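You operate a simulated robot arm through the tools that you are given. There is no shell and no other tool. Be economical: measure what you need, move in short steps, check, and stop when the job is done.

You are at the controls of a simulated robot arm. One attempt, no reset.

Task
Take the grey cowl and put it on the low shelf of the fitting cart.

The check looks at the end state, three seconds after you hand in, the way a careful person would. Anything else that was tipped, shoved, dropped, spilled or broken makes it a failure.

Robot
A 7-joint arm with a two-finger parallel gripper on a trunk, on a base that drives. Base frame: it is fixed to the floor where the robot stands at the start and does not move with it; the origin is under the middle of the robot, x ahead of it, y to its left, z up. Units: mm, rad, N and s.
With the tool pointing down near the work surface it reaches from about 100 to 860 mm from the robot's upright axis, wherever it stands. Its first joint turns from -2.007 to 2.007 rad. Places, roughly: grey cowl [750, -2500, 500]; low shelf of the fitting cart [-2000, 0, 200]. Payload 3.91 kg.
Tool frame: the origin (TCP) lies between the finger pads and is the grasp point; the fingertips stand 30 mm ahead of it; z points along the fingers, y is the line along which they close. The gripper opens to 110 mm. The fingers are 20 mm wide and 10 mm thick; the gripper's body (48 by 112 mm) begins 55 mm behind the TCP.
Orientation is told as [roll, pitch, yaw] about the base's x, y, z axes, in that order, counted from this pose: with the fingers straight down and closing along the base's y, the tool's x points along the base's -x, its y along +y and its z along -z.

Tools
- The arm moves only by the tool play_rows. Its argument "targets" is one flat list of numbers, 7 for each row, row after row: the shift along the tool's x, y, z in mm, then the turn, a rotation vector about the tool's x, y, z in rad, then the gripper command, from -1 (shut) to 1 (fully open), values between in proportion. In form: [tx, ty, tz, ax, ay, az, fingers, tx, ty, tz, ax, ay, az, fingers, ...]. A call has 1 to 10 rows; each row shifts and turns the commanded pose from where the row before left it, along the tool's axes as they then stand. A row lasts 0.2 s, in which the tool goes at most 50 mm and 0.15 rad; a call with a longer step from one row to the next is refused whole, and so is a gripper value outside its range. Where a pose cannot be reached the arm comes as near as it can. A force on the tool above 40 N (or 10 N above the force at the start of the call, whichever is more), or a blocked arm, ends the call early, and 0.2 s more pass. The fingers move at their own pace (about 153 mm/s each) and stop on an object; they squeeze with about 34 N. The grip force told is the motor's: it shows also when the fingers shut on nothing. Time passes only in rows, and 0.2 s behind the last, so rows that do not move let the fingers close. The reply holds the time, the measured pose of the TCP, the force on the tool along the base axes, the opening and the grip force, in the units named above and with some noise, with the torque about the TCP (base axes, N m) and any sound that the robot's microphone picked up.
- Cameras (640 x 400 px; columns grow to the right, rows downward): "scene" is now at [237.8, 203.3, 1315]; the picture's right is [-0.13, -0.99, 0.00], its down [-0.64, 0.08, -0.77] and it looks along [0.76, -0.10, -0.64] (base axes); focal length 270 px, centre (320, 200). "wrist" rides on the gripper at [72, 17, -103] in the tool frame; the picture's right is [-0.23, 0.97, 0.00], its down [-0.76, -0.18, -0.62] and it looks along [-0.61, -0.14, 0.78] (tool axes); focal length 222 px, centre (320, 200). There is no depth. A picture from a camera that has moved, and an enlarged one, comes with that camera's place and axes in the base frame and with its lens. The place of the scene camera against the robot may be out by one fixed shift of up to 25 mm in any direction.
- capture(camera): a new picture of that camera. No time passes.
- slide_trunk(by): slides the trunk up (or, below 0, down) by that many mm; the arm and the scene camera ride with it, the base frame stays. It gives what a move gives, with no picture.
- roll_base(legs): drives the robot by 1 to 6 legs, each [ahead, left, turn to the left] in mm, mm and rad, along the robot's own axes; the way and the turn of a leg run together, so that a leg with both is an arc; at most 1500 mm and 3.142 rad a leg. The arm and the cameras ride along, it lands a little off, and it stops where it bumps. It gives what a move gives.
- aim_head(pan, tilt): turns the head with the scene camera to pan (to the left, within 1.396 rad either way) and tilt (down, from -0.506 to 1.204), counted from straight ahead of the robot. It gives what a move gives.
- zoom(camera, box): a new picture of the part [left, top, right, bottom] of that camera's present view, enlarged. No time passes.
- job_done(): hands the job in; it is judged then, once.

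Go step by step. Nothing tells you exact positions but the pictures and the camera data: compare them with the known pose of the tool, close in by small moves and look again before you grip or let go. The budget is 135 turns and 96 pictures, counting those below and the enlarged ones. Unless the task says otherwise, let go and move clear before handing in, and close with one line.

The tools are called after ">>>" as name(argument=value, ...) on one line, values as JSON. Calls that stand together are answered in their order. play_rows: Moves the arm, as the interface text tells. Its arguments: {"type":"object","properties":{"targets":{"type":"array"}},"required":["targets"]} The other tools are called the same way: slide_trunk (by) slides the trunk up or down; roll_base (legs) drives the base; aim_head (pan, tilt) turns the head that bears the scene camera; capture (camera) takes a picture; zoom (camera, box) takes an enlarged picture of a part of a camera's view; job_done () hands the job in.

At the start:

```text
t: 0.0
eef_pos: [657.8, -107.3, 795.8]
tcp_rot: [-0.002, 0.001, 0.0]
wrist_force: [-0.4, -0.5, 0.0]
moment: [-0.01, 0.03, 0.03]
gripper_width: 109.9
grasp_force: 0.1
trunk travel left (down, up): [-650.0, 340.0]
robot x, y, heading: [0.3, 2.7, -0.001]
head pan, tilt: [-0.126, 0.7]
```

scene: 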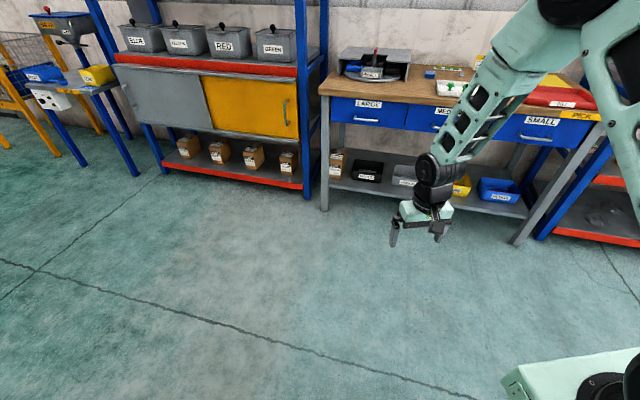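
wrist: 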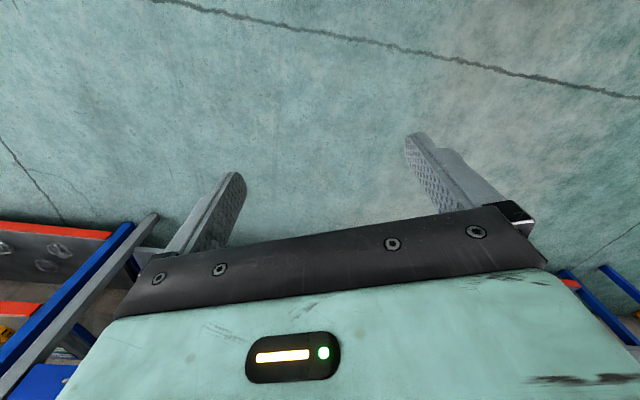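

I see a workshop ahead; the cowl should be off to the right and the cart behind the robot. I'll turn the head right first.

>>> aim_head(pan=-1.3, tilt=0.4)

>>> capture(camera="scene")

```text
t: 1.4
eef_pos: [658.0, -107.4, 795.1]
tcp_rot: [-0.003, 0.001, 0.003]
wrist_force: [-0.5, 0.3, -0.4]
moment: [0.02, 0.03, 0.0]
gripper_width: 109.7
grasp_force: 0.1
trunk travel left (down, up): [-650.0, 340.0]
robot x, y, heading: [4.5, -1.1, -0.001]
head pan, tilt: [-1.3, 0.4]
```

```text
93 pictures are left
camera scene: at [178.3, 124.7, 1341.8], right [-0.96, -0.27, 0.0], down [-0.1, 0.38, -0.92], along [0.25, -0.89, -0.39], focal length 270 px, centre (320, 200)
```

scene: 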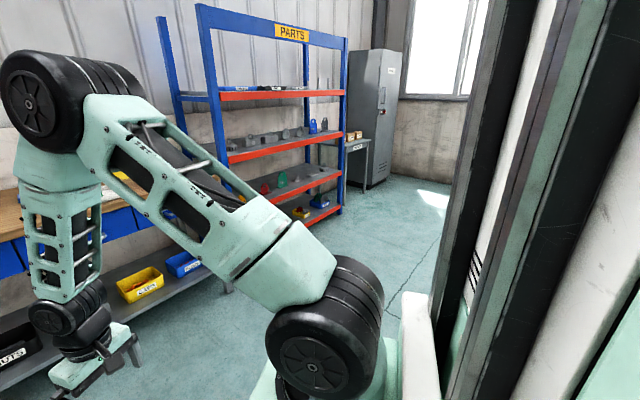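

The shelves labelled PARTS and a small grey table near the cabinet lie in the direction given. I'll enlarge that region.

>>> zoom(camera="scene", box=[220, 70, 420, 230])

```text
2.50 times, centred on (320, 150) of scene
camera zoom: at [178.3, 124.7, 1341.8], right [-0.96, -0.27, 0.0], down [-0.1, 0.38, -0.92], along [0.25, -0.89, -0.39], focal length 676 px, centre (320, 325)
```

zoom: 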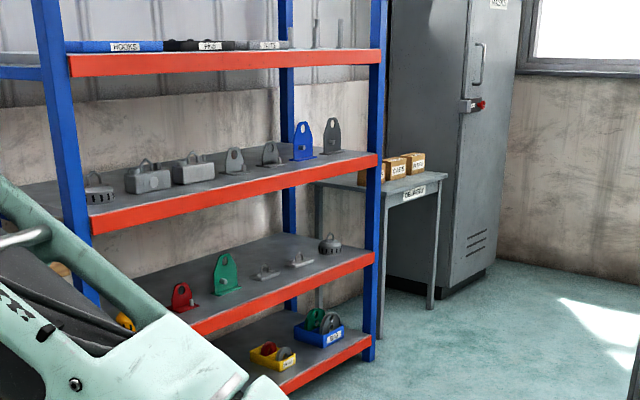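

The shelf unit PARTS stands at roughly x 720–1240, y −1400…−2700, facing about −x. The dome-like grey part at the right end of its third shelf looks like the candidate. I'll turn right to see the free floor before driving.

>>> roll_base(legs=[[0, 0, -1.57]])

>>> aim_head(pan=0.0, tilt=0.5)

>>> capture(camera="scene")

```text
t: 5.6
eef_pos: [-102.7, -659.2, 795.1]
tcp_rot: [0.001, -0.001, -1.563]
wrist_force: [-0.4, 0.6, -0.3]
moment: [-0.03, -0.01, 0.04]
gripper_width: 110.1
grasp_force: 0.1
trunk travel left (down, up): [-650.0, 340.0]
robot x, y, heading: [3.8, -0.5, -1.56]
head pan, tilt: [-1.3, 0.4]
```

```text
t: 7.0
eef_pos: [-102.2, -658.7, 796.0]
tcp_rot: [0.001, 0.001, -1.563]
wrist_force: [-1.1, 0.4, 0.3]
moment: [-0.02, 0.03, 0.0]
gripper_width: 109.9
grasp_force: 0.0
trunk travel left (down, up): [-650.0, 340.0]
robot x, y, heading: [0.4, -1.4, -1.559]
head pan, tilt: [0.0, 0.499]
```

```text
91 pictures are left
camera scene: at [218.3, -222.2, 1332.7], right [-1.0, -0.01, 0.0], down [0.0, 0.48, -0.88], along [0.01, -0.88, -0.48], focal length 270 px, centre (320, 200)
```

scene: 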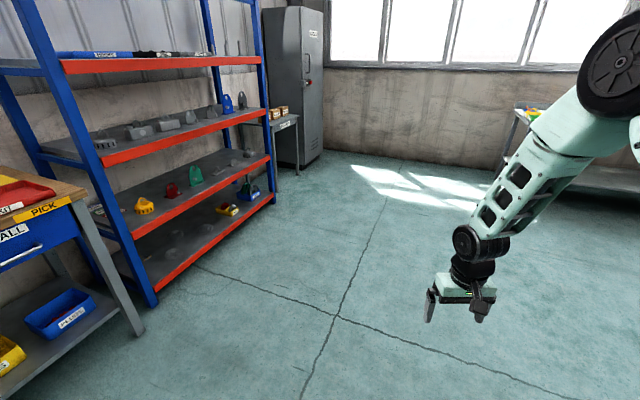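

The floor ahead is clear. I'll drive alongside the shelf and turn to face its right end squarely (heading about −0.385).

>>> roll_base(legs=[[1500, 0, 0], [700, -100, 0], [0, 0, 1.175]])

>>> capture(camera="scene")

```text
t: 20.9
eef_pos: [458.7, -2565.4, 795.5]
tcp_rot: [0.0, -0.001, -0.409]
wrist_force: [-1.0, -0.1, -0.8]
moment: [-0.05, 0.03, -0.03]
gripper_width: 110.1
grasp_force: 0.0
trunk travel left (down, up): [-650.0, 340.0]
robot x, y, heading: [-101.2, -2206.8, -0.406]
head pan, tilt: [0.0, 0.499]
```

```text
90 pictures are left
camera scene: at [204.6, -2101.3, 1332.7], right [-0.4, -0.92, 0.0], down [-0.44, 0.19, -0.88], along [0.81, -0.35, -0.48], focal length 270 px, centre (320, 200)
```

scene: 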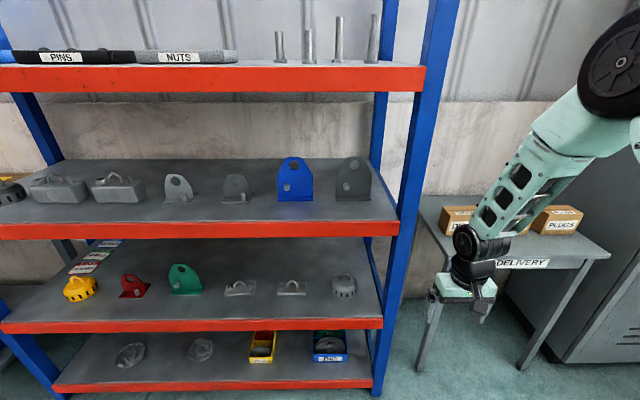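

>>> zoom(camera="scene", box=[40, 230, 400, 400])

>>> zoom(camera="scene", box=[220, 240, 380, 340])

>>> zoom(camera="scene", box=[0, 130, 200, 255])

```text
1.78 times, centred on (220, 315) of scene
camera zoom: at [204.6, -2101.3, 1332.7], right [-0.4, -0.92, 0.0], down [-0.44, 0.19, -0.88], along [0.81, -0.35, -0.48], focal length 481 px, centre (498, -4)
```

zoom: 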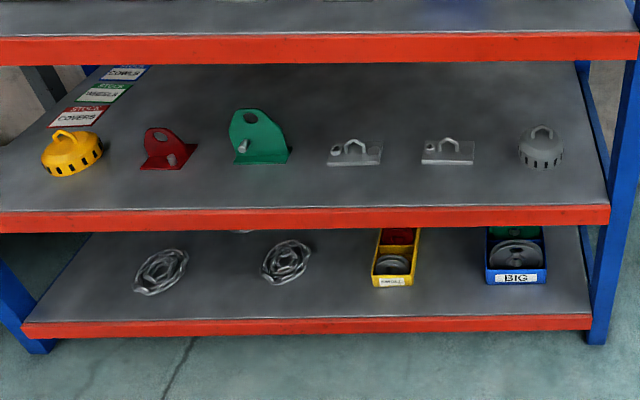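

```text
4.00 times, centred on (300, 290) of scene
camera zoom: at [204.6, -2101.3, 1332.7], right [-0.4, -0.92, 0.0], down [-0.44, 0.19, -0.88], along [0.81, -0.35, -0.48], focal length 1082 px, centre (400, -160)
```

zoom: 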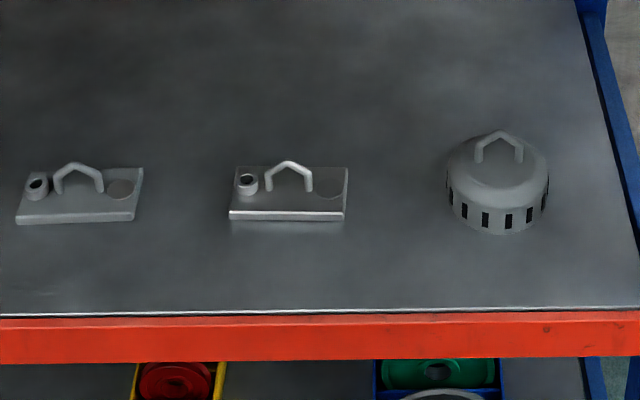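

```text
3.20 times, centred on (100, 192) of scene
camera zoom: at [204.6, -2101.3, 1332.7], right [-0.4, -0.92, 0.0], down [-0.44, 0.19, -0.88], along [0.81, -0.35, -0.48], focal length 866 px, centre (1024, 224)
```

zoom: 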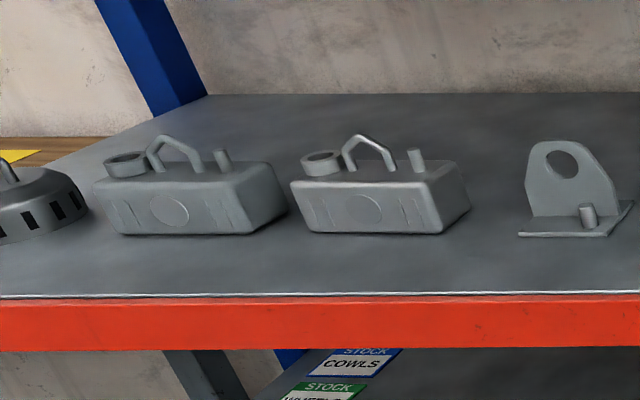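

The grey slotted dome with a bail, at about [898, −2508, 500] on the third shelf, is the cowl. I'll tilt the tool 45° forward while drawing the arm back, so it clears the shelves when I drive closer.

>>> play_rows(targets=[25, 0, 0, 0, -0.131, 0, 1, 25, 0, 0, 0, -0.131, 0, 1, 25, 0, 0, 0, -0.131, 0, 1, 25, 0, 0, 0, -0.131, 0, 1, 25, 0, 0, 0, -0.131, 0, 1, 25, 0, 0, 0, -0.131, 0, 1])

>>> capture(camera="scene")

>>> capture(camera="wrist")

```text
t: 22.3
eef_pos: [366.6, -2522.3, 722.4]
tcp_rot: [-0.001, -0.786, -0.408]
wrist_force: [-0.3, 0.0, 0.5]
moment: [-0.01, 0.01, -0.02]
gripper_width: 110.0
grasp_force: 0.1
out of reach, approached as far as the arm can: row 4, 5, 6
trunk travel left (down, up): [-650.0, 340.0]
robot x, y, heading: [-101.3, -2202.4, -0.409]
head pan, tilt: [0.0, 0.499]
```

```text
86 pictures are left
camera scene: at [204.4, -2101.2, 1332.9], right [-0.4, -0.92, 0.0], down [-0.44, 0.19, -0.88], along [0.81, -0.35, -0.48], focal length 270 px, centre (320, 200)
```

scene: 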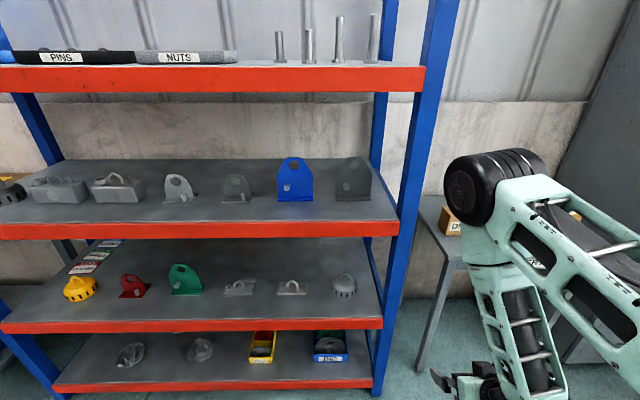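

```text
85 pictures are left
camera wrist: at [259.2, -2457.9, 746.0], right [0.53, 0.83, 0.16], down [0.02, -0.2, 0.98], along [0.85, -0.52, -0.12], focal length 222 px, centre (320, 200)
```

wrist: 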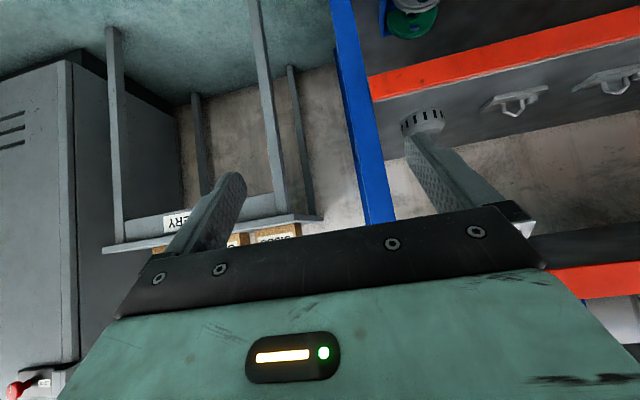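

Both cameras agree on the cowl at about [880, −2497, 522]. I'll sidestep left and move ahead so the cowl lies slightly right of the robot's axis at about 830 mm ahead, and keep the elbow out of the shelf.

>>> roll_base(legs=[[0, 215, 0], [180, 0, 0.02]])

>>> slide_trunk(by=-120)

>>> capture(camera="scene")

>>> capture(camera="wrist")

```text
t: 25.1
eef_pos: [625.2, -2387.1, 723.4]
tcp_rot: [0.001, -0.788, -0.388]
wrist_force: [0.1, 0.5, 0.0]
moment: [-0.02, -0.03, 0.02]
gripper_width: 110.1
grasp_force: 0.0
trunk travel left (down, up): [-650.0, 340.0]
robot x, y, heading: [149.1, -2077.1, -0.388]
head pan, tilt: [0.0, 0.499]
```

```text
t: 26.6
eef_pos: [626.1, -2387.4, 602.4]
tcp_rot: [0.001, -0.785, -0.386]
wrist_force: [-0.4, 0.5, 0.6]
moment: [0.0, 0.02, -0.03]
gripper_width: 110.0
grasp_force: 0.0
trunk travel left (down, up): [-530.0, 460.0]
robot x, y, heading: [149.3, -2082.5, -0.391]
head pan, tilt: [0.0, 0.499]
```

```text
84 pictures are left
camera scene: at [454.6, -1969.4, 1212.7], right [-0.38, -0.93, 0.0], down [-0.44, 0.18, -0.88], along [0.81, -0.33, -0.48], focal length 270 px, centre (320, 200)
```

scene: 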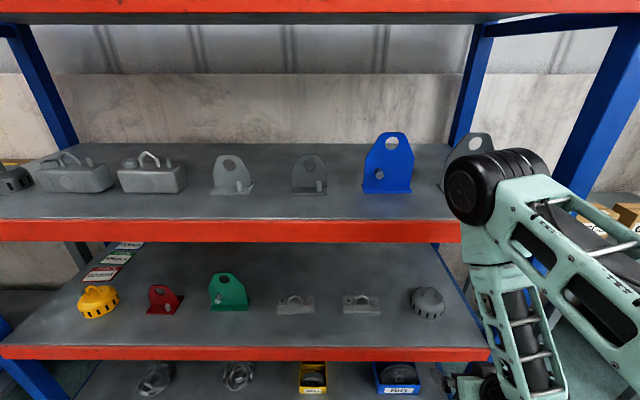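

```text
83 pictures are left
camera wrist: at [516.8, -2324.6, 625.9], right [0.52, 0.84, 0.16], down [0.02, -0.2, 0.98], along [0.86, -0.5, -0.12], focal length 222 px, centre (320, 200)
```

wrist: 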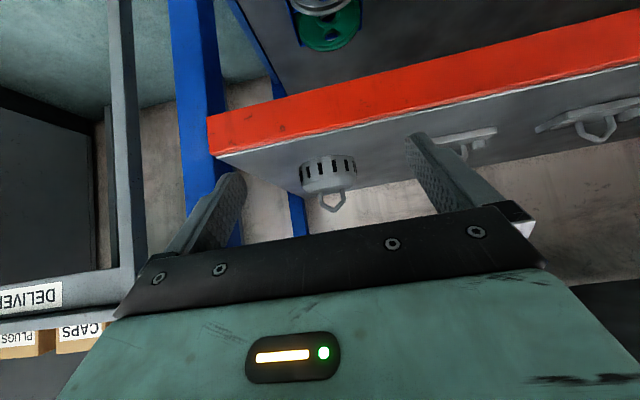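

The cowl is now in both views. I'll enlarge it in each to fix the bail's position.

>>> zoom(camera="wrist", box=[280, 140, 380, 220])

>>> zoom(camera="scene", box=[380, 260, 480, 340])

```text
5.00 times, centred on (330, 180) of wrist
camera zoom: at [516.8, -2324.6, 625.9], right [0.52, 0.84, 0.16], down [0.02, -0.2, 0.98], along [0.86, -0.5, -0.12], focal length 1111 px, centre (270, 300)
```

zoom: 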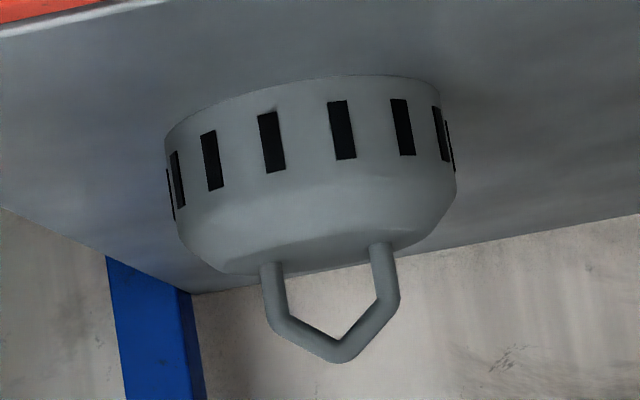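

```text
5.00 times, centred on (430, 300) of scene
camera zoom: at [454.6, -1969.4, 1212.7], right [-0.38, -0.93, 0.0], down [-0.44, 0.18, -0.88], along [0.81, -0.33, -0.48], focal length 1353 px, centre (-230, -300)
```

zoom: 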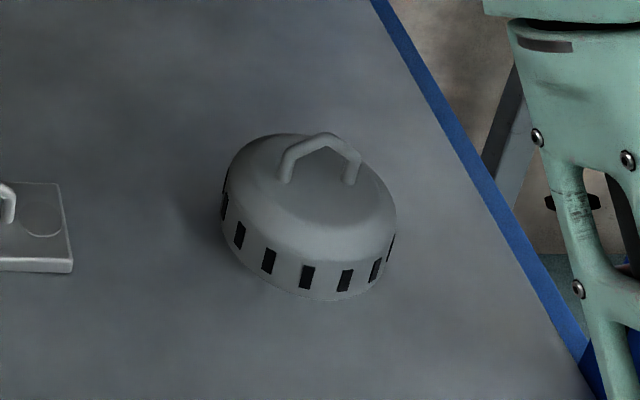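

The bail (about 47 mm wide) sits near [862, −2503], apex z≈600, and lies parallel to the shelf front. The elbow sits close to the shelf plane, so I'll back up 110 mm and extend the arm instead.

>>> roll_base(legs=[[-110, 0, 0]])

>>> play_rows(targets=[-29, -3, 21, 0, 0, 0, 1, -29, -3, 21, 0, 0, 0, 1, -29, -3, 21, 0, 0, 0, 1, -29, -3, 21, 0, 0, 0, 1])

>>> capture(camera="scene")

```text
t: 27.8
eef_pos: [523.9, -2347.2, 602.6]
tcp_rot: [-0.001, -0.787, -0.388]
wrist_force: [0.2, 0.3, -0.6]
moment: [0.0, 0.0, 0.02]
gripper_width: 110.0
grasp_force: 0.0
trunk travel left (down, up): [-530.0, 460.0]
robot x, y, heading: [48.2, -2040.5, -0.386]
head pan, tilt: [0.0, 0.499]
```

```text
t: 28.8
eef_pos: [649.2, -2410.1, 626.0]
tcp_rot: [0.0, -0.785, -0.387]
wrist_force: [-0.2, -0.7, -0.5]
moment: [0.0, -0.02, 0.0]
gripper_width: 109.9
grasp_force: 0.1
trunk travel left (down, up): [-530.0, 460.0]
robot x, y, heading: [46.3, -2039.3, -0.387]
head pan, tilt: [0.0, 0.499]
```

```text
80 pictures are left
camera scene: at [352.5, -1927.8, 1212.7], right [-0.38, -0.93, 0.0], down [-0.44, 0.18, -0.88], along [0.81, -0.33, -0.48], focal length 270 px, centre (320, 200)
```

scene: 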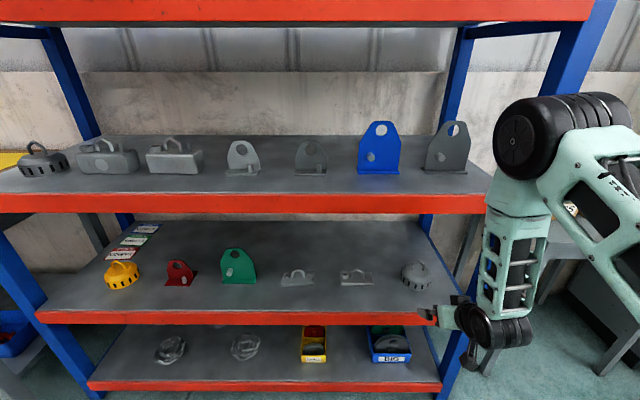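

The arm is extending well with the elbow clear. I'll continue toward the pre-grasp point above and in front of the bail, then check.

>>> play_rows(targets=[-27, -1, 25, 0, 0, 0, 1, -27, -1, 25, 0, 0, 0, 1, -27, -1, 25, 0, 0, 0, 1])

>>> capture(camera="scene")

>>> capture(camera="wrist")

```text
t: 29.6
eef_pos: [750.5, -2455.2, 631.3]
tcp_rot: [0.0, -0.785, -0.388]
wrist_force: [-0.4, 0.5, 0.1]
moment: [0.03, 0.02, -0.02]
gripper_width: 110.0
grasp_force: 0.1
trunk travel left (down, up): [-530.0, 460.0]
robot x, y, heading: [47.9, -2039.5, -0.389]
head pan, tilt: [0.0, 0.499]
```

```text
79 pictures are left
camera scene: at [352.5, -1927.8, 1212.7], right [-0.38, -0.93, 0.0], down [-0.44, 0.18, -0.88], along [0.81, -0.33, -0.48], focal length 270 px, centre (320, 200)
```

scene: 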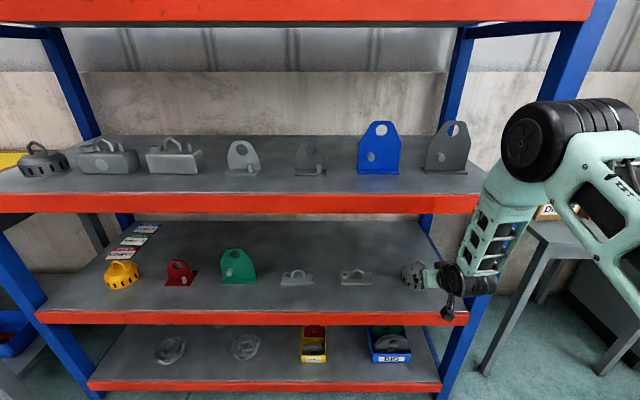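

```text
78 pictures are left
camera wrist: at [642.3, -2391.6, 653.6], right [0.52, 0.84, 0.16], down [0.02, -0.2, 0.98], along [0.86, -0.5, -0.12], focal length 222 px, centre (320, 200)
```

wrist: 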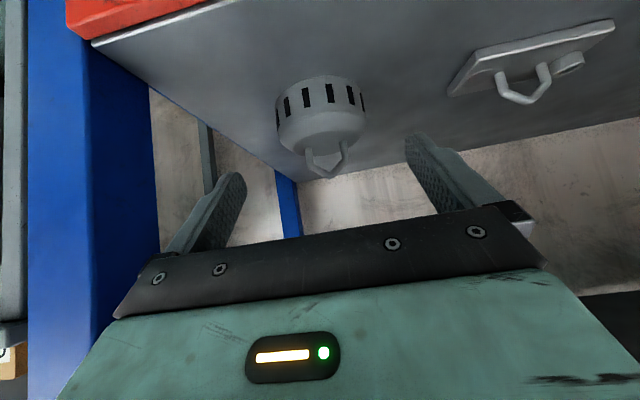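

The tool is laterally aligned with the bail, with about 110 mm to go forward. I'll go to the pre-grasp point and look again.

>>> play_rows(targets=[-24, 1, 22, 0, 0, 0, 1, -24, 0, 22, 0, 0, 0, 1])

>>> zoom(camera="wrist", box=[200, 60, 480, 235])

>>> zoom(camera="scene", box=[360, 200, 520, 300])

```text
t: 30.2
eef_pos: [811.7, -2478.8, 633.2]
tcp_rot: [0.003, -0.785, -0.389]
wrist_force: [0.4, -0.4, 0.2]
moment: [0.02, 0.04, -0.01]
gripper_width: 110.3
grasp_force: 0.0
trunk travel left (down, up): [-530.0, 460.0]
robot x, y, heading: [46.8, -2040.0, -0.389]
head pan, tilt: [0.0, 0.499]
```

```text
2.29 times, centred on (340, 148) of wrist
camera zoom: at [702.6, -2415.7, 656.2], right [0.52, 0.84, 0.16], down [0.02, -0.2, 0.98], along [0.86, -0.5, -0.12], focal length 508 px, centre (274, 320)
```

zoom: 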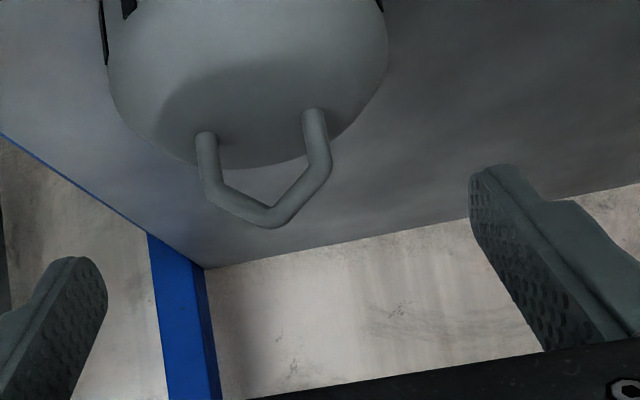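

```text
4.00 times, centred on (440, 250) of scene
camera zoom: at [352.5, -1927.8, 1212.7], right [-0.38, -0.93, 0.0], down [-0.44, 0.18, -0.88], along [0.81, -0.33, -0.48], focal length 1082 px, centre (-160, 0)
```

zoom: 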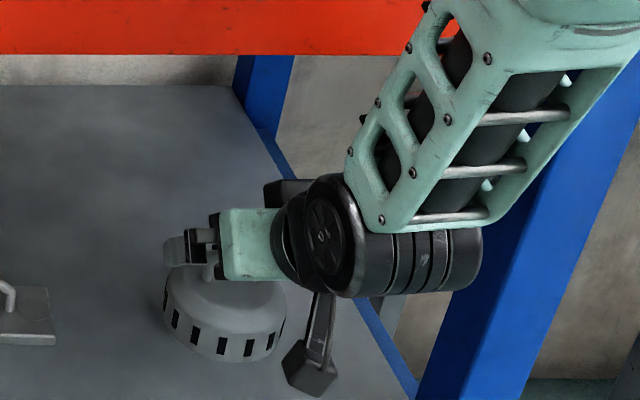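

Alignment is good; the bail lies straight along the tool axis about 57 mm ahead. I'll advance along the fingers.

>>> play_rows(targets=[0, -0.7, 19, 0, 0, 0, 1, 0, -0.7, 19, 0, 0, 0, 1, 0, 0, 18, 0, 0, 0, 1])

>>> capture(camera="wrist")

>>> zoom(camera="scene", box=[360, 200, 520, 300])

```text
t: 31.0
eef_pos: [848.6, -2494.1, 593.8]
tcp_rot: [0.0, -0.788, -0.387]
wrist_force: [-0.9, -0.5, -0.5]
moment: [0.02, 0.04, 0.01]
gripper_width: 109.7
grasp_force: 0.0
trunk travel left (down, up): [-530.0, 460.0]
robot x, y, heading: [49.9, -2036.5, -0.388]
head pan, tilt: [0.0, 0.499]
```

```text
75 pictures are left
camera wrist: at [738.4, -2431.9, 616.5], right [0.52, 0.84, 0.16], down [0.02, -0.2, 0.98], along [0.86, -0.5, -0.12], focal length 222 px, centre (320, 200)
```

wrist: 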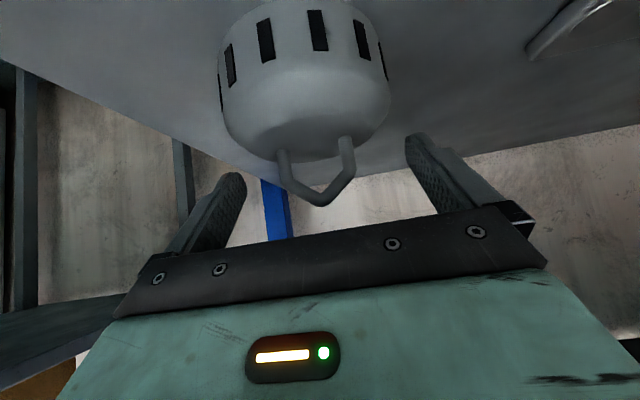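

```text
4.00 times, centred on (440, 250) of scene
camera zoom: at [352.4, -1927.8, 1212.8], right [-0.38, -0.93, 0.0], down [-0.44, 0.18, -0.88], along [0.81, -0.33, -0.48], focal length 1082 px, centre (-160, 0)
```

zoom: 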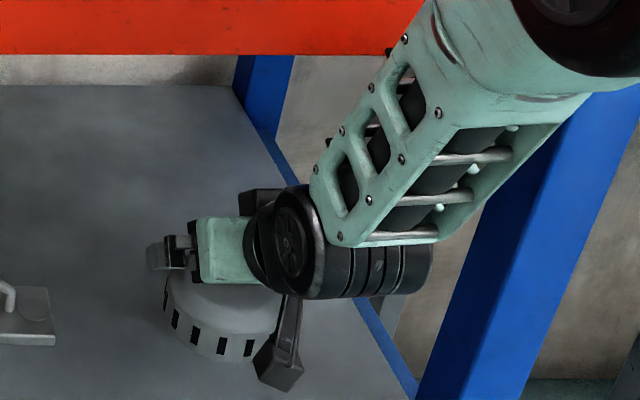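

The bail is centred between the fingers. A last 5 mm in, then close gently.

>>> play_rows(targets=[0, 1.5, 5, 0, 0, 0, 1, 0, 0, 0, 0, 0, 0, 0.2, 0, 0, 0, 0, 0, 0, -0.2, 0, 0, 0, 0, 0, 0, -1, 0, 0, 0, 0, 0, 0, -1, 0, 0, 0, 0, 0, 0, -1])

>>> capture(camera="wrist")

```text
t: 32.4
eef_pos: [852.9, -2494.6, 593.6]
tcp_rot: [-0.001, -0.796, -0.388]
wrist_force: [8.1, -2.8, 29.0]
moment: [-0.08, -0.35, -0.01]
gripper_width: 45.2
grasp_force: 33.7
trunk travel left (down, up): [-530.0, 460.0]
robot x, y, heading: [47.7, -2040.2, -0.386]
head pan, tilt: [0.0, 0.499]
```

```text
73 pictures are left
camera wrist: at [743.7, -2432.2, 616.0], right [0.52, 0.84, 0.16], down [0.01, -0.2, 0.98], along [0.86, -0.5, -0.11], focal length 222 px, centre (320, 200)
```

wrist: 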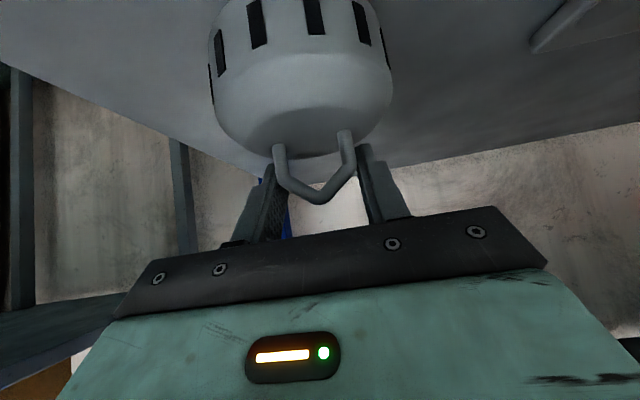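

The gripper holds the bail at 45 mm; the tips press on the dome a little (29 N up). I'll lift slowly and check.

>>> play_rows(targets=[-5, 0, -5, 0, 0, 0, -1, -7, 0, -7, 0, 0, 0, -1, -7, 0, -7, 0, 0, 0, -1, -7, 0, -7, 0, 0, 0, -1])

>>> capture(camera="wrist")

>>> zoom(camera="scene", box=[360, 200, 520, 300])

```text
t: 33.4
eef_pos: [850.7, -2495.3, 625.7]
tcp_rot: [0.001, -0.784, -0.388]
wrist_force: [-0.4, 0.0, -2.1]
moment: [-0.03, 0.04, -0.07]
gripper_width: 45.6
grasp_force: 34.3
trunk travel left (down, up): [-530.0, 460.0]
robot x, y, heading: [44.9, -2041.6, -0.385]
head pan, tilt: [0.0, 0.499]
```

```text
72 pictures are left
camera wrist: at [741.8, -2431.8, 648.6], right [0.52, 0.84, 0.16], down [0.03, -0.2, 0.98], along [0.86, -0.5, -0.13], focal length 222 px, centre (320, 200)
```

wrist: 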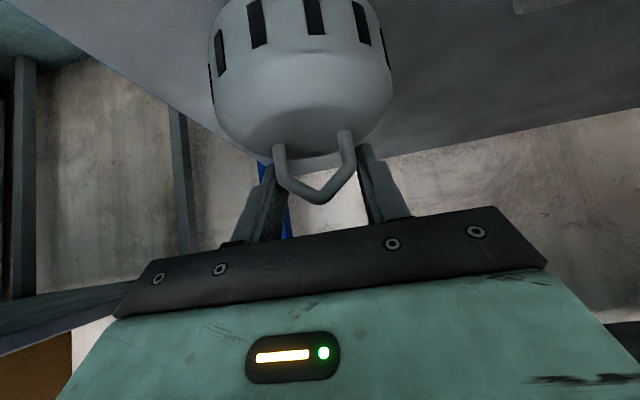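

```text
4.00 times, centred on (440, 250) of scene
camera zoom: at [352.6, -1927.9, 1212.6], right [-0.38, -0.93, 0.0], down [-0.44, 0.18, -0.88], along [0.81, -0.33, -0.48], focal length 1082 px, centre (-160, 0)
```

zoom: 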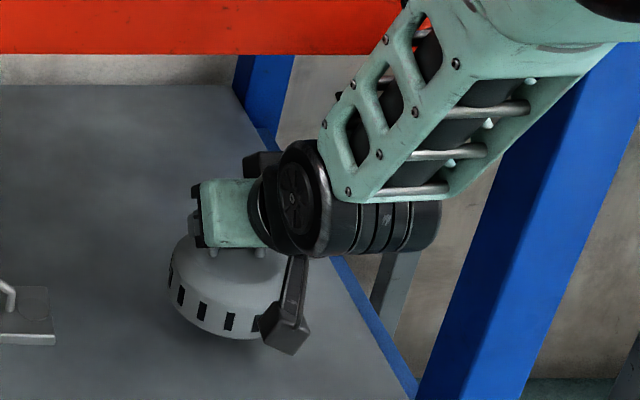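

The cowl is lifted and light (about 2 N). I'll lift 20 mm more and back the robot straight out.

>>> play_rows(targets=[-7, 0, -7, 0, 0, 0, -1, -7, 0, -7, 0, 0, 0, -1])

>>> roll_base(legs=[[-600, 0, 0]])

>>> capture(camera="scene")

```text
t: 34.0
eef_pos: [851.3, -2495.2, 646.3]
tcp_rot: [0.0, -0.786, -0.388]
wrist_force: [-0.2, 0.6, -3.5]
moment: [0.0, 0.0, 0.03]
gripper_width: 45.4
grasp_force: 33.8
trunk travel left (down, up): [-530.0, 460.0]
robot x, y, heading: [49.8, -2035.3, -0.392]
head pan, tilt: [0.0, 0.499]
```

```text
t: 37.3
eef_pos: [301.6, -2270.5, 646.5]
tcp_rot: [0.0, -0.789, -0.388]
wrist_force: [0.3, -0.3, -3.0]
moment: [0.01, -0.04, -0.01]
gripper_width: 45.5
grasp_force: 33.5
trunk travel left (down, up): [-530.0, 460.0]
robot x, y, heading: [-498.5, -1813.3, -0.389]
head pan, tilt: [0.0, 0.499]
```

```text
70 pictures are left
camera scene: at [-197.3, -1703.5, 1212.7], right [-0.38, -0.93, 0.0], down [-0.44, 0.18, -0.88], along [0.81, -0.33, -0.48], focal length 270 px, centre (320, 200)
```

scene: 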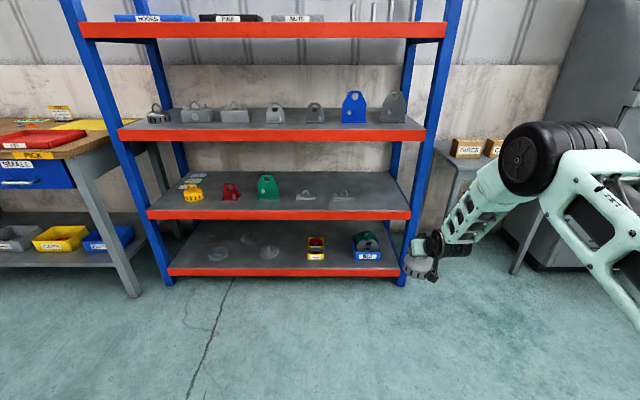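

The cowl is out and nothing else moved. I'll draw the arm in, turn left in stages and look for the fitting cart.

>>> play_rows(targets=[27, 0, -27, 0, 0, 0, -1, 27, 0, -27, 0, 0, 0, -1, 27, 0, -27, 0, 0, 0, -1, 27, 0, -27, 0, 0, 0, -1])

>>> roll_base(legs=[[0, 0, 1.4]])

>>> aim_head(pan=1.2, tilt=0.4)

>>> capture(camera="scene")

```text
t: 38.3
eef_pos: [160.2, -2212.1, 647.1]
tcp_rot: [0.001, -0.787, -0.388]
wrist_force: [0.7, 0.5, -2.1]
moment: [-0.04, -0.01, 0.0]
gripper_width: 45.3
grasp_force: 33.7
trunk travel left (down, up): [-530.0, 460.0]
robot x, y, heading: [-505.1, -1814.2, -0.386]
head pan, tilt: [0.0, 0.499]
```

```text
t: 42.2
eef_pos: [4.1, -1228.0, 646.6]
tcp_rot: [-0.001, -0.785, 1.014]
wrist_force: [-0.3, 0.8, -1.8]
moment: [0.06, 0.0, 0.02]
gripper_width: 45.7
grasp_force: 34.0
trunk travel left (down, up): [-530.0, 460.0]
robot x, y, heading: [-502.3, -1815.6, 1.013]
head pan, tilt: [0.0, 0.499]
```

```text
t: 43.6
eef_pos: [2.7, -1228.1, 645.2]
tcp_rot: [0.0, -0.786, 1.014]
wrist_force: [0.4, 0.1, -3.0]
moment: [0.05, 0.04, 0.01]
gripper_width: 45.6
grasp_force: 34.1
trunk travel left (down, up): [-530.0, 460.0]
robot x, y, heading: [-499.9, -1816.3, 1.013]
head pan, tilt: [1.201, 0.4]
```

```text
69 pictures are left
camera scene: at [-644.9, -1501.9, 1221.8], right [0.8, 0.6, 0.0], down [0.23, -0.31, -0.92], along [-0.55, 0.74, -0.39], focal length 270 px, centre (320, 200)
```

scene: 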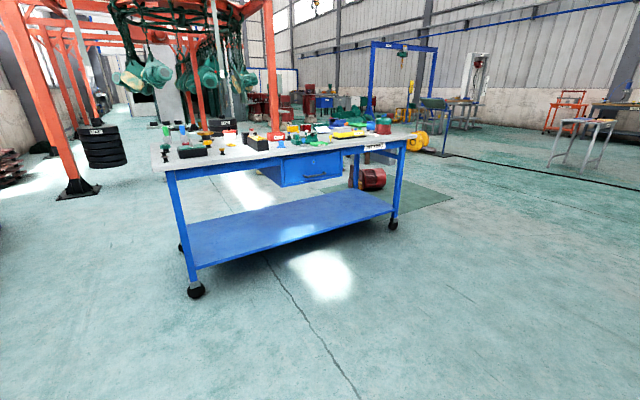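

That is the fitting cart: blue legs on casters, with a blue low shelf, front side from about (−2125, −870) to (−1454, 734). I'll enlarge it to check for labels and for anything on the shelf.

>>> zoom(camera="scene", box=[140, 100, 460, 300])

```text
2.00 times, centred on (300, 200) of scene
camera zoom: at [-644.9, -1501.9, 1221.8], right [0.8, 0.6, 0.0], down [0.23, -0.31, -0.92], along [-0.55, 0.74, -0.39], focal length 541 px, centre (360, 200)
```

zoom: 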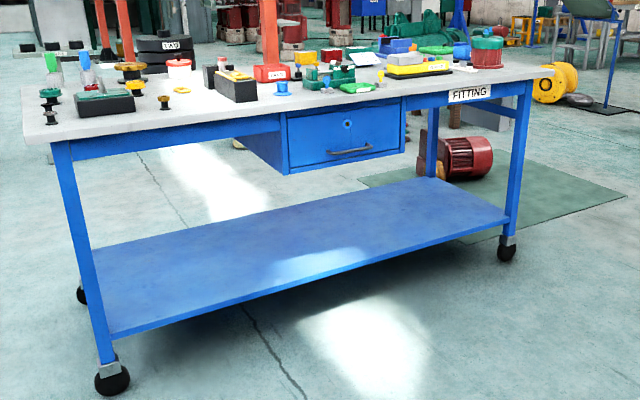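

The low shelf is empty, and its left part has free headroom with no drawer. I'll drive to a standoff in front of that part, facing the cart squarely (heading about 2.75).

>>> roll_base(legs=[[0, 0, 1.733], [0, -653, 0], [600, 0, 0]])

>>> aim_head(pan=0.0, tilt=0.6)

>>> capture(camera="scene")

>>> capture(camera="wrist")

```text
t: 54.4
eef_pos: [-1478.2, -592.9, 645.6]
tcp_rot: [0.0, -0.783, 2.764]
wrist_force: [0.2, 0.8, -2.0]
moment: [-0.02, 0.01, -0.01]
gripper_width: 45.3
grasp_force: 33.6
trunk travel left (down, up): [-530.0, 460.0]
robot x, y, heading: [-810.3, -988.3, 2.766]
head pan, tilt: [1.201, 0.4]
```

```text
t: 55.8
eef_pos: [-1478.7, -594.4, 646.1]
tcp_rot: [0.001, -0.785, 2.763]
wrist_force: [-0.2, -0.3, -2.5]
moment: [0.01, -0.02, 0.03]
gripper_width: 45.6
grasp_force: 33.8
trunk travel left (down, up): [-530.0, 460.0]
robot x, y, heading: [-809.5, -985.7, 2.766]
head pan, tilt: [0.0, 0.6]
```

```text
67 pictures are left
camera scene: at [-1090.5, -1083.4, 1203.6], right [0.37, 0.93, 0.0], down [0.53, -0.21, -0.83], along [-0.77, 0.3, -0.56], focal length 270 px, centre (320, 200)
```

scene: 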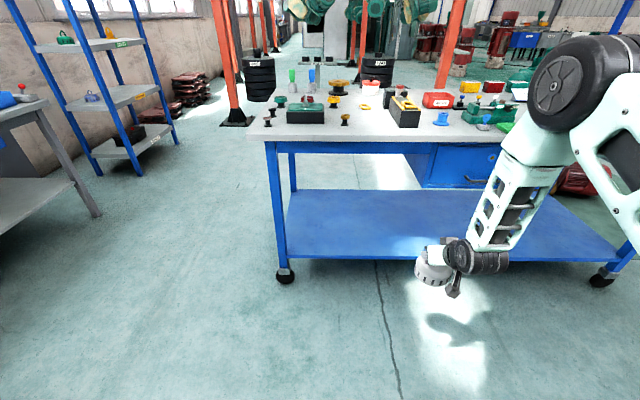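

```text
66 pictures are left
camera wrist: at [-1368.9, -656.0, 669.0], right [-0.51, -0.85, 0.16], down [-0.02, 0.2, 0.98], along [-0.86, 0.49, -0.12], focal length 222 px, centre (320, 200)
```

wrist: 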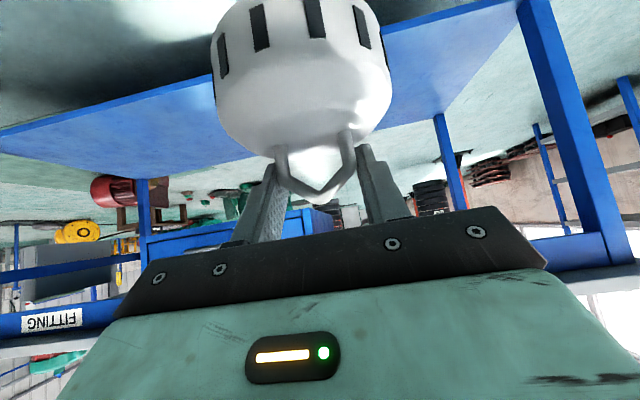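

Cart front edge is about 420 mm beyond the tool and its low shelf is at z≈190; the free bay left of the drawer is where I'll place it. I'll extend the arm, lower the trunk and shift left while still outside.

>>> play_rows(targets=[-25, 0, 25, 0, 0, 0, -1, -25, 0, 25, 0, 0, 0, -1, -25, 0, 25, 0, 0, 0, -1, -25, 0, 25, 0, 0, 0, -1])

>>> slide_trunk(by=-326)

>>> roll_base(legs=[[0, 120, -0.01]])

>>> capture(camera="scene")

>>> capture(camera="wrist")

```text
t: 56.8
eef_pos: [-1609.3, -543.2, 645.2]
tcp_rot: [0.001, -0.785, 2.763]
wrist_force: [0.0, 0.2, -2.1]
moment: [0.0, 0.02, 0.02]
gripper_width: 45.3
grasp_force: 34.1
trunk travel left (down, up): [-530.0, 460.0]
robot x, y, heading: [-811.0, -990.1, 2.766]
head pan, tilt: [0.0, 0.6]
```

```text
t: 60.0
eef_pos: [-1610.4, -541.6, 320.0]
tcp_rot: [0.001, -0.785, 2.765]
wrist_force: [-0.1, 0.8, -2.2]
moment: [0.03, 0.03, 0.03]
gripper_width: 45.6
grasp_force: 34.1
trunk travel left (down, up): [-204.0, 786.0]
robot x, y, heading: [-814.4, -988.3, 2.767]
head pan, tilt: [0.0, 0.6]
```

```text
t: 61.3
eef_pos: [-1650.2, -647.1, 319.4]
tcp_rot: [-0.001, -0.786, 2.755]
wrist_force: [0.1, 0.9, -1.4]
moment: [-0.02, 0.02, -0.02]
gripper_width: 45.6
grasp_force: 34.1
trunk travel left (down, up): [-204.0, 786.0]
robot x, y, heading: [-855.7, -1101.2, 2.757]
head pan, tilt: [0.0, 0.6]
```

```text
65 pictures are left
camera scene: at [-1136.1, -1191.6, 877.6], right [0.38, 0.93, 0.0], down [0.52, -0.21, -0.82], along [-0.76, 0.31, -0.57], focal length 270 px, centre (320, 200)
```

scene: 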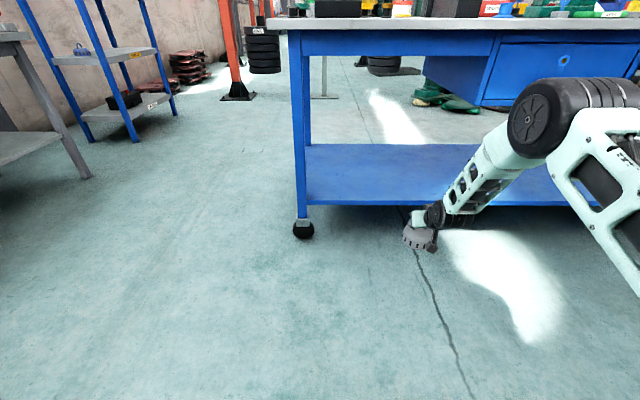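

```text
64 pictures are left
camera wrist: at [-1541.4, -708.5, 343.1], right [-0.52, -0.84, 0.16], down [-0.02, 0.2, 0.98], along [-0.86, 0.5, -0.12], focal length 222 px, centre (320, 200)
```

wrist: 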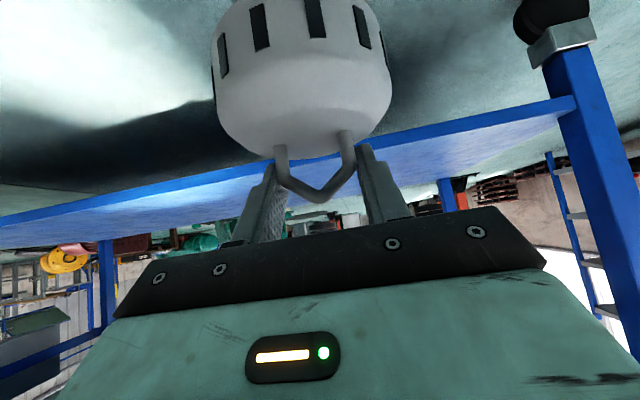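

The hand is low and outside the cart. I need the shelf height precisely, so I'll enlarge the front-left shelf corner in both views.

>>> zoom(camera="wrist", box=[400, 60, 640, 210])

>>> zoom(camera="scene", box=[280, 130, 480, 255])

```text
2.67 times, centred on (520, 135) of wrist
camera zoom: at [-1541.4, -708.5, 343.1], right [-0.52, -0.84, 0.16], down [-0.02, 0.2, 0.98], along [-0.86, 0.5, -0.12], focal length 592 px, centre (-213, 373)
```

zoom: 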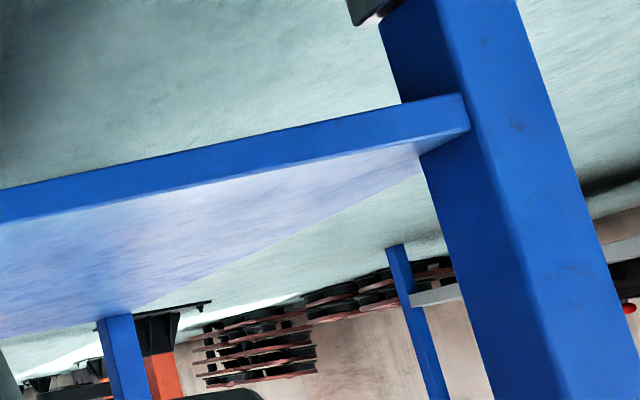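

```text
3.20 times, centred on (380, 192) of scene
camera zoom: at [-1136.1, -1191.6, 877.6], right [0.38, 0.93, 0.0], down [0.52, -0.21, -0.82], along [-0.76, 0.31, -0.57], focal length 866 px, centre (128, 224)
```

zoom: 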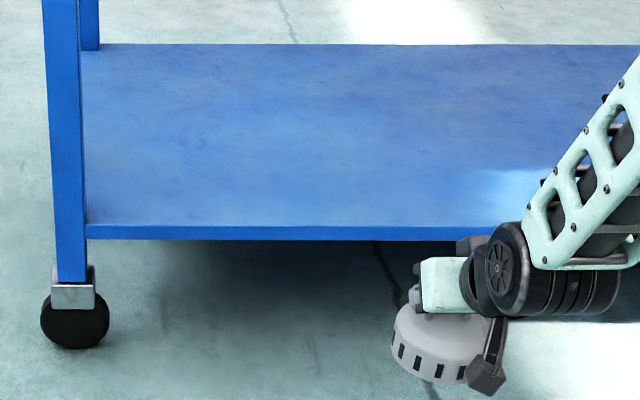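

Triangulation puts the shelf's front top edge about 250 mm ahead at z≈232, so I need more clearance. I'll raise 40 mm and extend 80 mm more to keep the elbow well outside the cart.

>>> play_rows(targets=[-21, 0, 7, 0, 0, 0, -1, -21, 0, 7, 0, 0, 0, -1, -21, 0, 7, 0, 0, 0, -1, -21, 0, 7, 0, 0, 0, -1])

>>> capture(camera="scene")

```text
t: 62.3
eef_pos: [-1722.2, -616.2, 359.1]
tcp_rot: [0.0, -0.786, 2.753]
wrist_force: [-0.5, 0.2, -2.7]
moment: [0.0, -0.01, -0.03]
gripper_width: 45.6
grasp_force: 34.2
trunk travel left (down, up): [-204.0, 786.0]
robot x, y, heading: [-860.3, -1099.3, 2.757]
head pan, tilt: [0.0, 0.6]
```

```text
61 pictures are left
camera scene: at [-1136.1, -1191.6, 877.6], right [0.38, 0.93, 0.0], down [0.52, -0.21, -0.82], along [-0.76, 0.31, -0.57], focal length 270 px, centre (320, 200)
```

scene: 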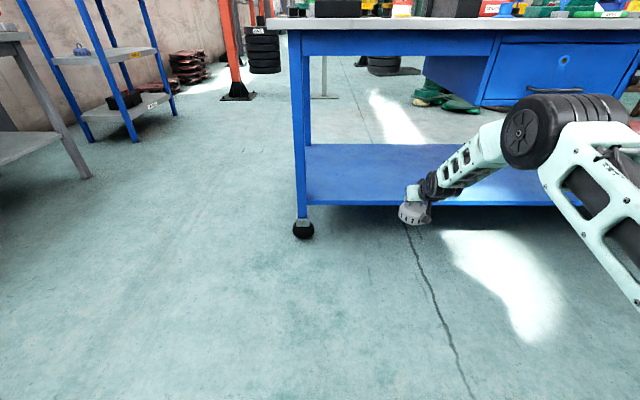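

The arm is well extended and the elbow is lower. I'll drive in 200 mm, then check.

>>> roll_base(legs=[[200, 0, 0]])

>>> capture(camera="scene")

>>> capture(camera="wrist")

```text
t: 63.9
eef_pos: [-1908.9, -542.4, 358.3]
tcp_rot: [0.0, -0.787, 2.755]
wrist_force: [-0.2, 0.6, -2.1]
moment: [0.01, 0.03, -0.03]
gripper_width: 45.4
grasp_force: 34.1
trunk travel left (down, up): [-204.0, 786.0]
robot x, y, heading: [-1039.3, -1027.1, 2.757]
head pan, tilt: [0.0, 0.6]
```

```text
60 pictures are left
camera scene: at [-1321.4, -1116.4, 877.6], right [0.38, 0.93, 0.0], down [0.52, -0.21, -0.82], along [-0.76, 0.31, -0.57], focal length 270 px, centre (320, 200)
```

scene: 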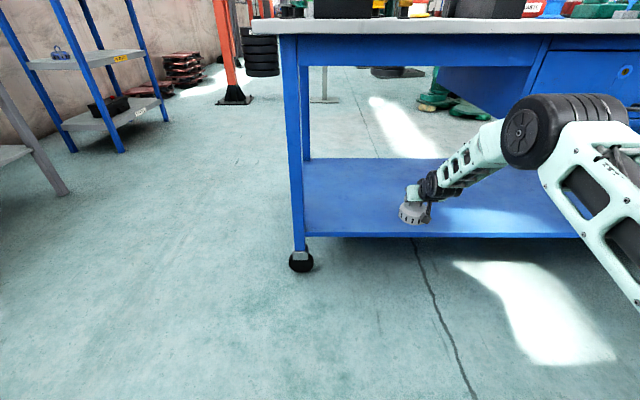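

```text
59 pictures are left
camera wrist: at [-1799.9, -604.1, 381.6], right [-0.52, -0.84, 0.16], down [-0.02, 0.2, 0.98], along [-0.86, 0.5, -0.12], focal length 222 px, centre (320, 200)
```

wrist: 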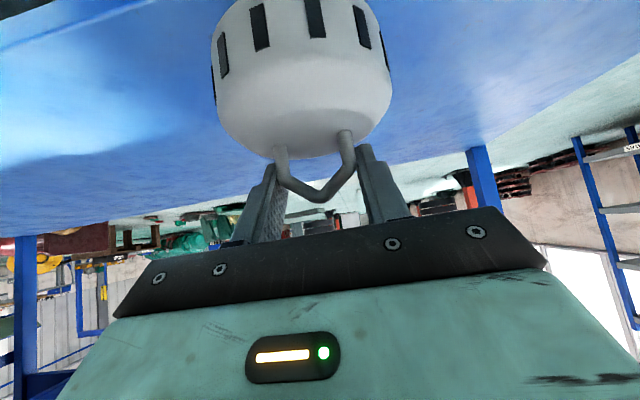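

The cowl is above the shelf's front zone. I'll enlarge the scene to verify edge, height and elbow clearance.

>>> zoom(camera="scene", box=[280, 130, 480, 255])

```text
3.20 times, centred on (380, 192) of scene
camera zoom: at [-1321.4, -1116.4, 877.6], right [0.38, 0.93, 0.0], down [0.52, -0.21, -0.82], along [-0.76, 0.31, -0.57], focal length 866 px, centre (128, 224)
```

zoom: 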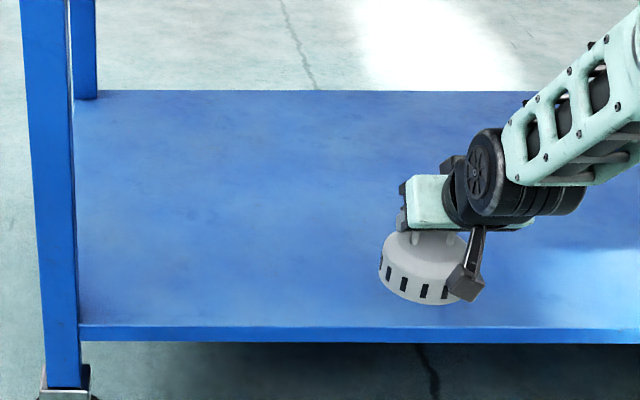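

Shelf top z≈228, front edge about 24 mm short of the tool, and the elbow has ample clearance. I'll drive in another 155 mm.

>>> roll_base(legs=[[155, 0, 0]])

>>> zoom(camera="scene", box=[280, 100, 600, 300])

>>> capture(camera="wrist")

```text
t: 65.3
eef_pos: [-2054.8, -483.2, 359.4]
tcp_rot: [0.0, -0.785, 2.754]
wrist_force: [-0.2, -0.1, -2.9]
moment: [-0.02, -0.01, 0.0]
gripper_width: 45.5
grasp_force: 34.3
trunk travel left (down, up): [-204.0, 786.0]
robot x, y, heading: [-1186.1, -965.3, 2.751]
head pan, tilt: [0.0, 0.6]
```

```text
2.00 times, centred on (440, 200) of scene
camera zoom: at [-1466.7, -1057.6, 877.6], right [0.38, 0.93, 0.0], down [0.52, -0.21, -0.82], along [-0.76, 0.31, -0.57], focal length 541 px, centre (80, 200)
```

zoom: 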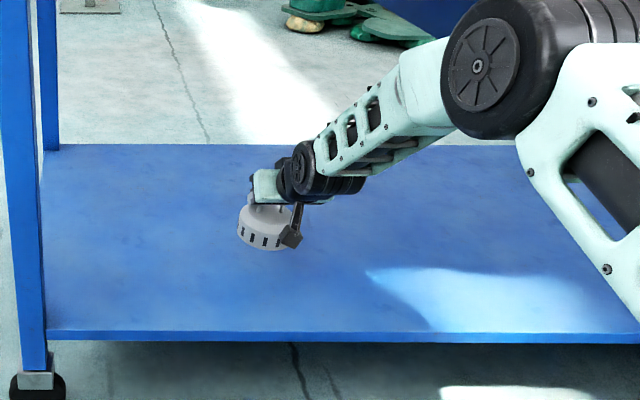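

```text
56 pictures are left
camera wrist: at [-1945.5, -545.6, 381.5], right [-0.51, -0.84, 0.16], down [-0.02, 0.2, 0.98], along [-0.86, 0.5, -0.12], focal length 222 px, centre (320, 200)
```

wrist: 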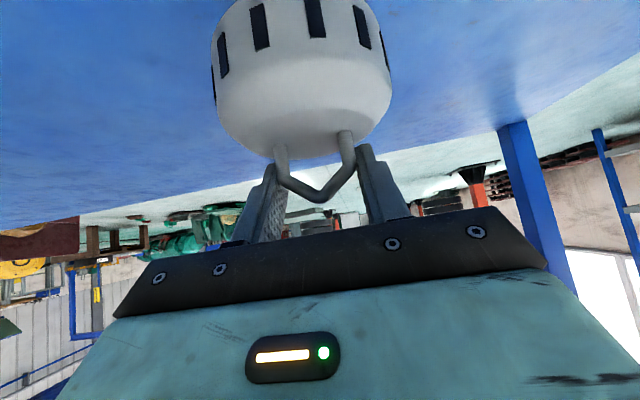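

The cowl hangs about 58 mm above the middle of the free bay. I'll lower it gradually and watch the force.

>>> play_rows(targets=[7.1, 0, 7.1, 0, 0, 0, -1, 7.1, 0, 7.1, 0, 0, 0, -1, 7.1, 0, 7.1, 0, 0, 0, -1, 7.1, 0, 7.1, 0, 0, 0, -1])

>>> play_rows(targets=[2.2, 0, 2.2, 0, 0, 0, -1, 2.2, 0, 2.2, 0, 0, 0, -1])

>>> zoom(camera="scene", box=[360, 160, 480, 235])

```text
t: 66.3
eef_pos: [-2053.8, -483.3, 317.5]
tcp_rot: [0.001, -0.784, 2.755]
wrist_force: [-0.5, 0.4, -1.9]
moment: [0.02, 0.02, -0.03]
gripper_width: 45.6
grasp_force: 33.7
trunk travel left (down, up): [-204.0, 786.0]
robot x, y, heading: [-1190.9, -962.2, 2.752]
head pan, tilt: [0.0, 0.6]
```

```text
t: 66.9
eef_pos: [-2053.7, -483.2, 311.7]
tcp_rot: [0.0, -0.786, 2.757]
wrist_force: [0.1, -0.5, -2.6]
moment: [-0.05, -0.01, 0.01]
gripper_width: 45.6
grasp_force: 33.9
trunk travel left (down, up): [-204.0, 786.0]
robot x, y, heading: [-1189.2, -962.6, 2.754]
head pan, tilt: [0.0, 0.6]
```

```text
5.33 times, centred on (420, 198) of scene
camera zoom: at [-1466.7, -1057.6, 877.6], right [0.38, 0.93, 0.0], down [0.52, -0.21, -0.82], along [-0.76, 0.31, -0.57], focal length 1443 px, centre (-213, 213)
```

zoom: 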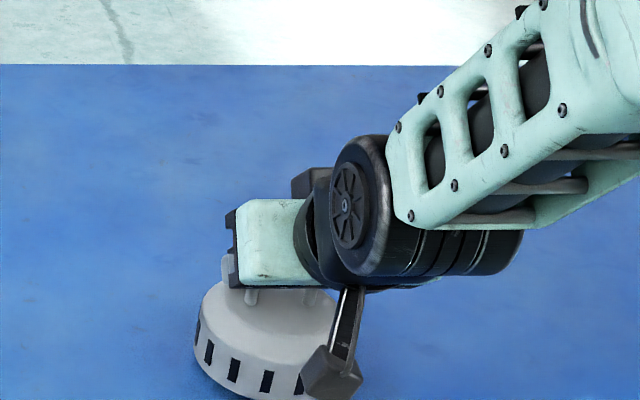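

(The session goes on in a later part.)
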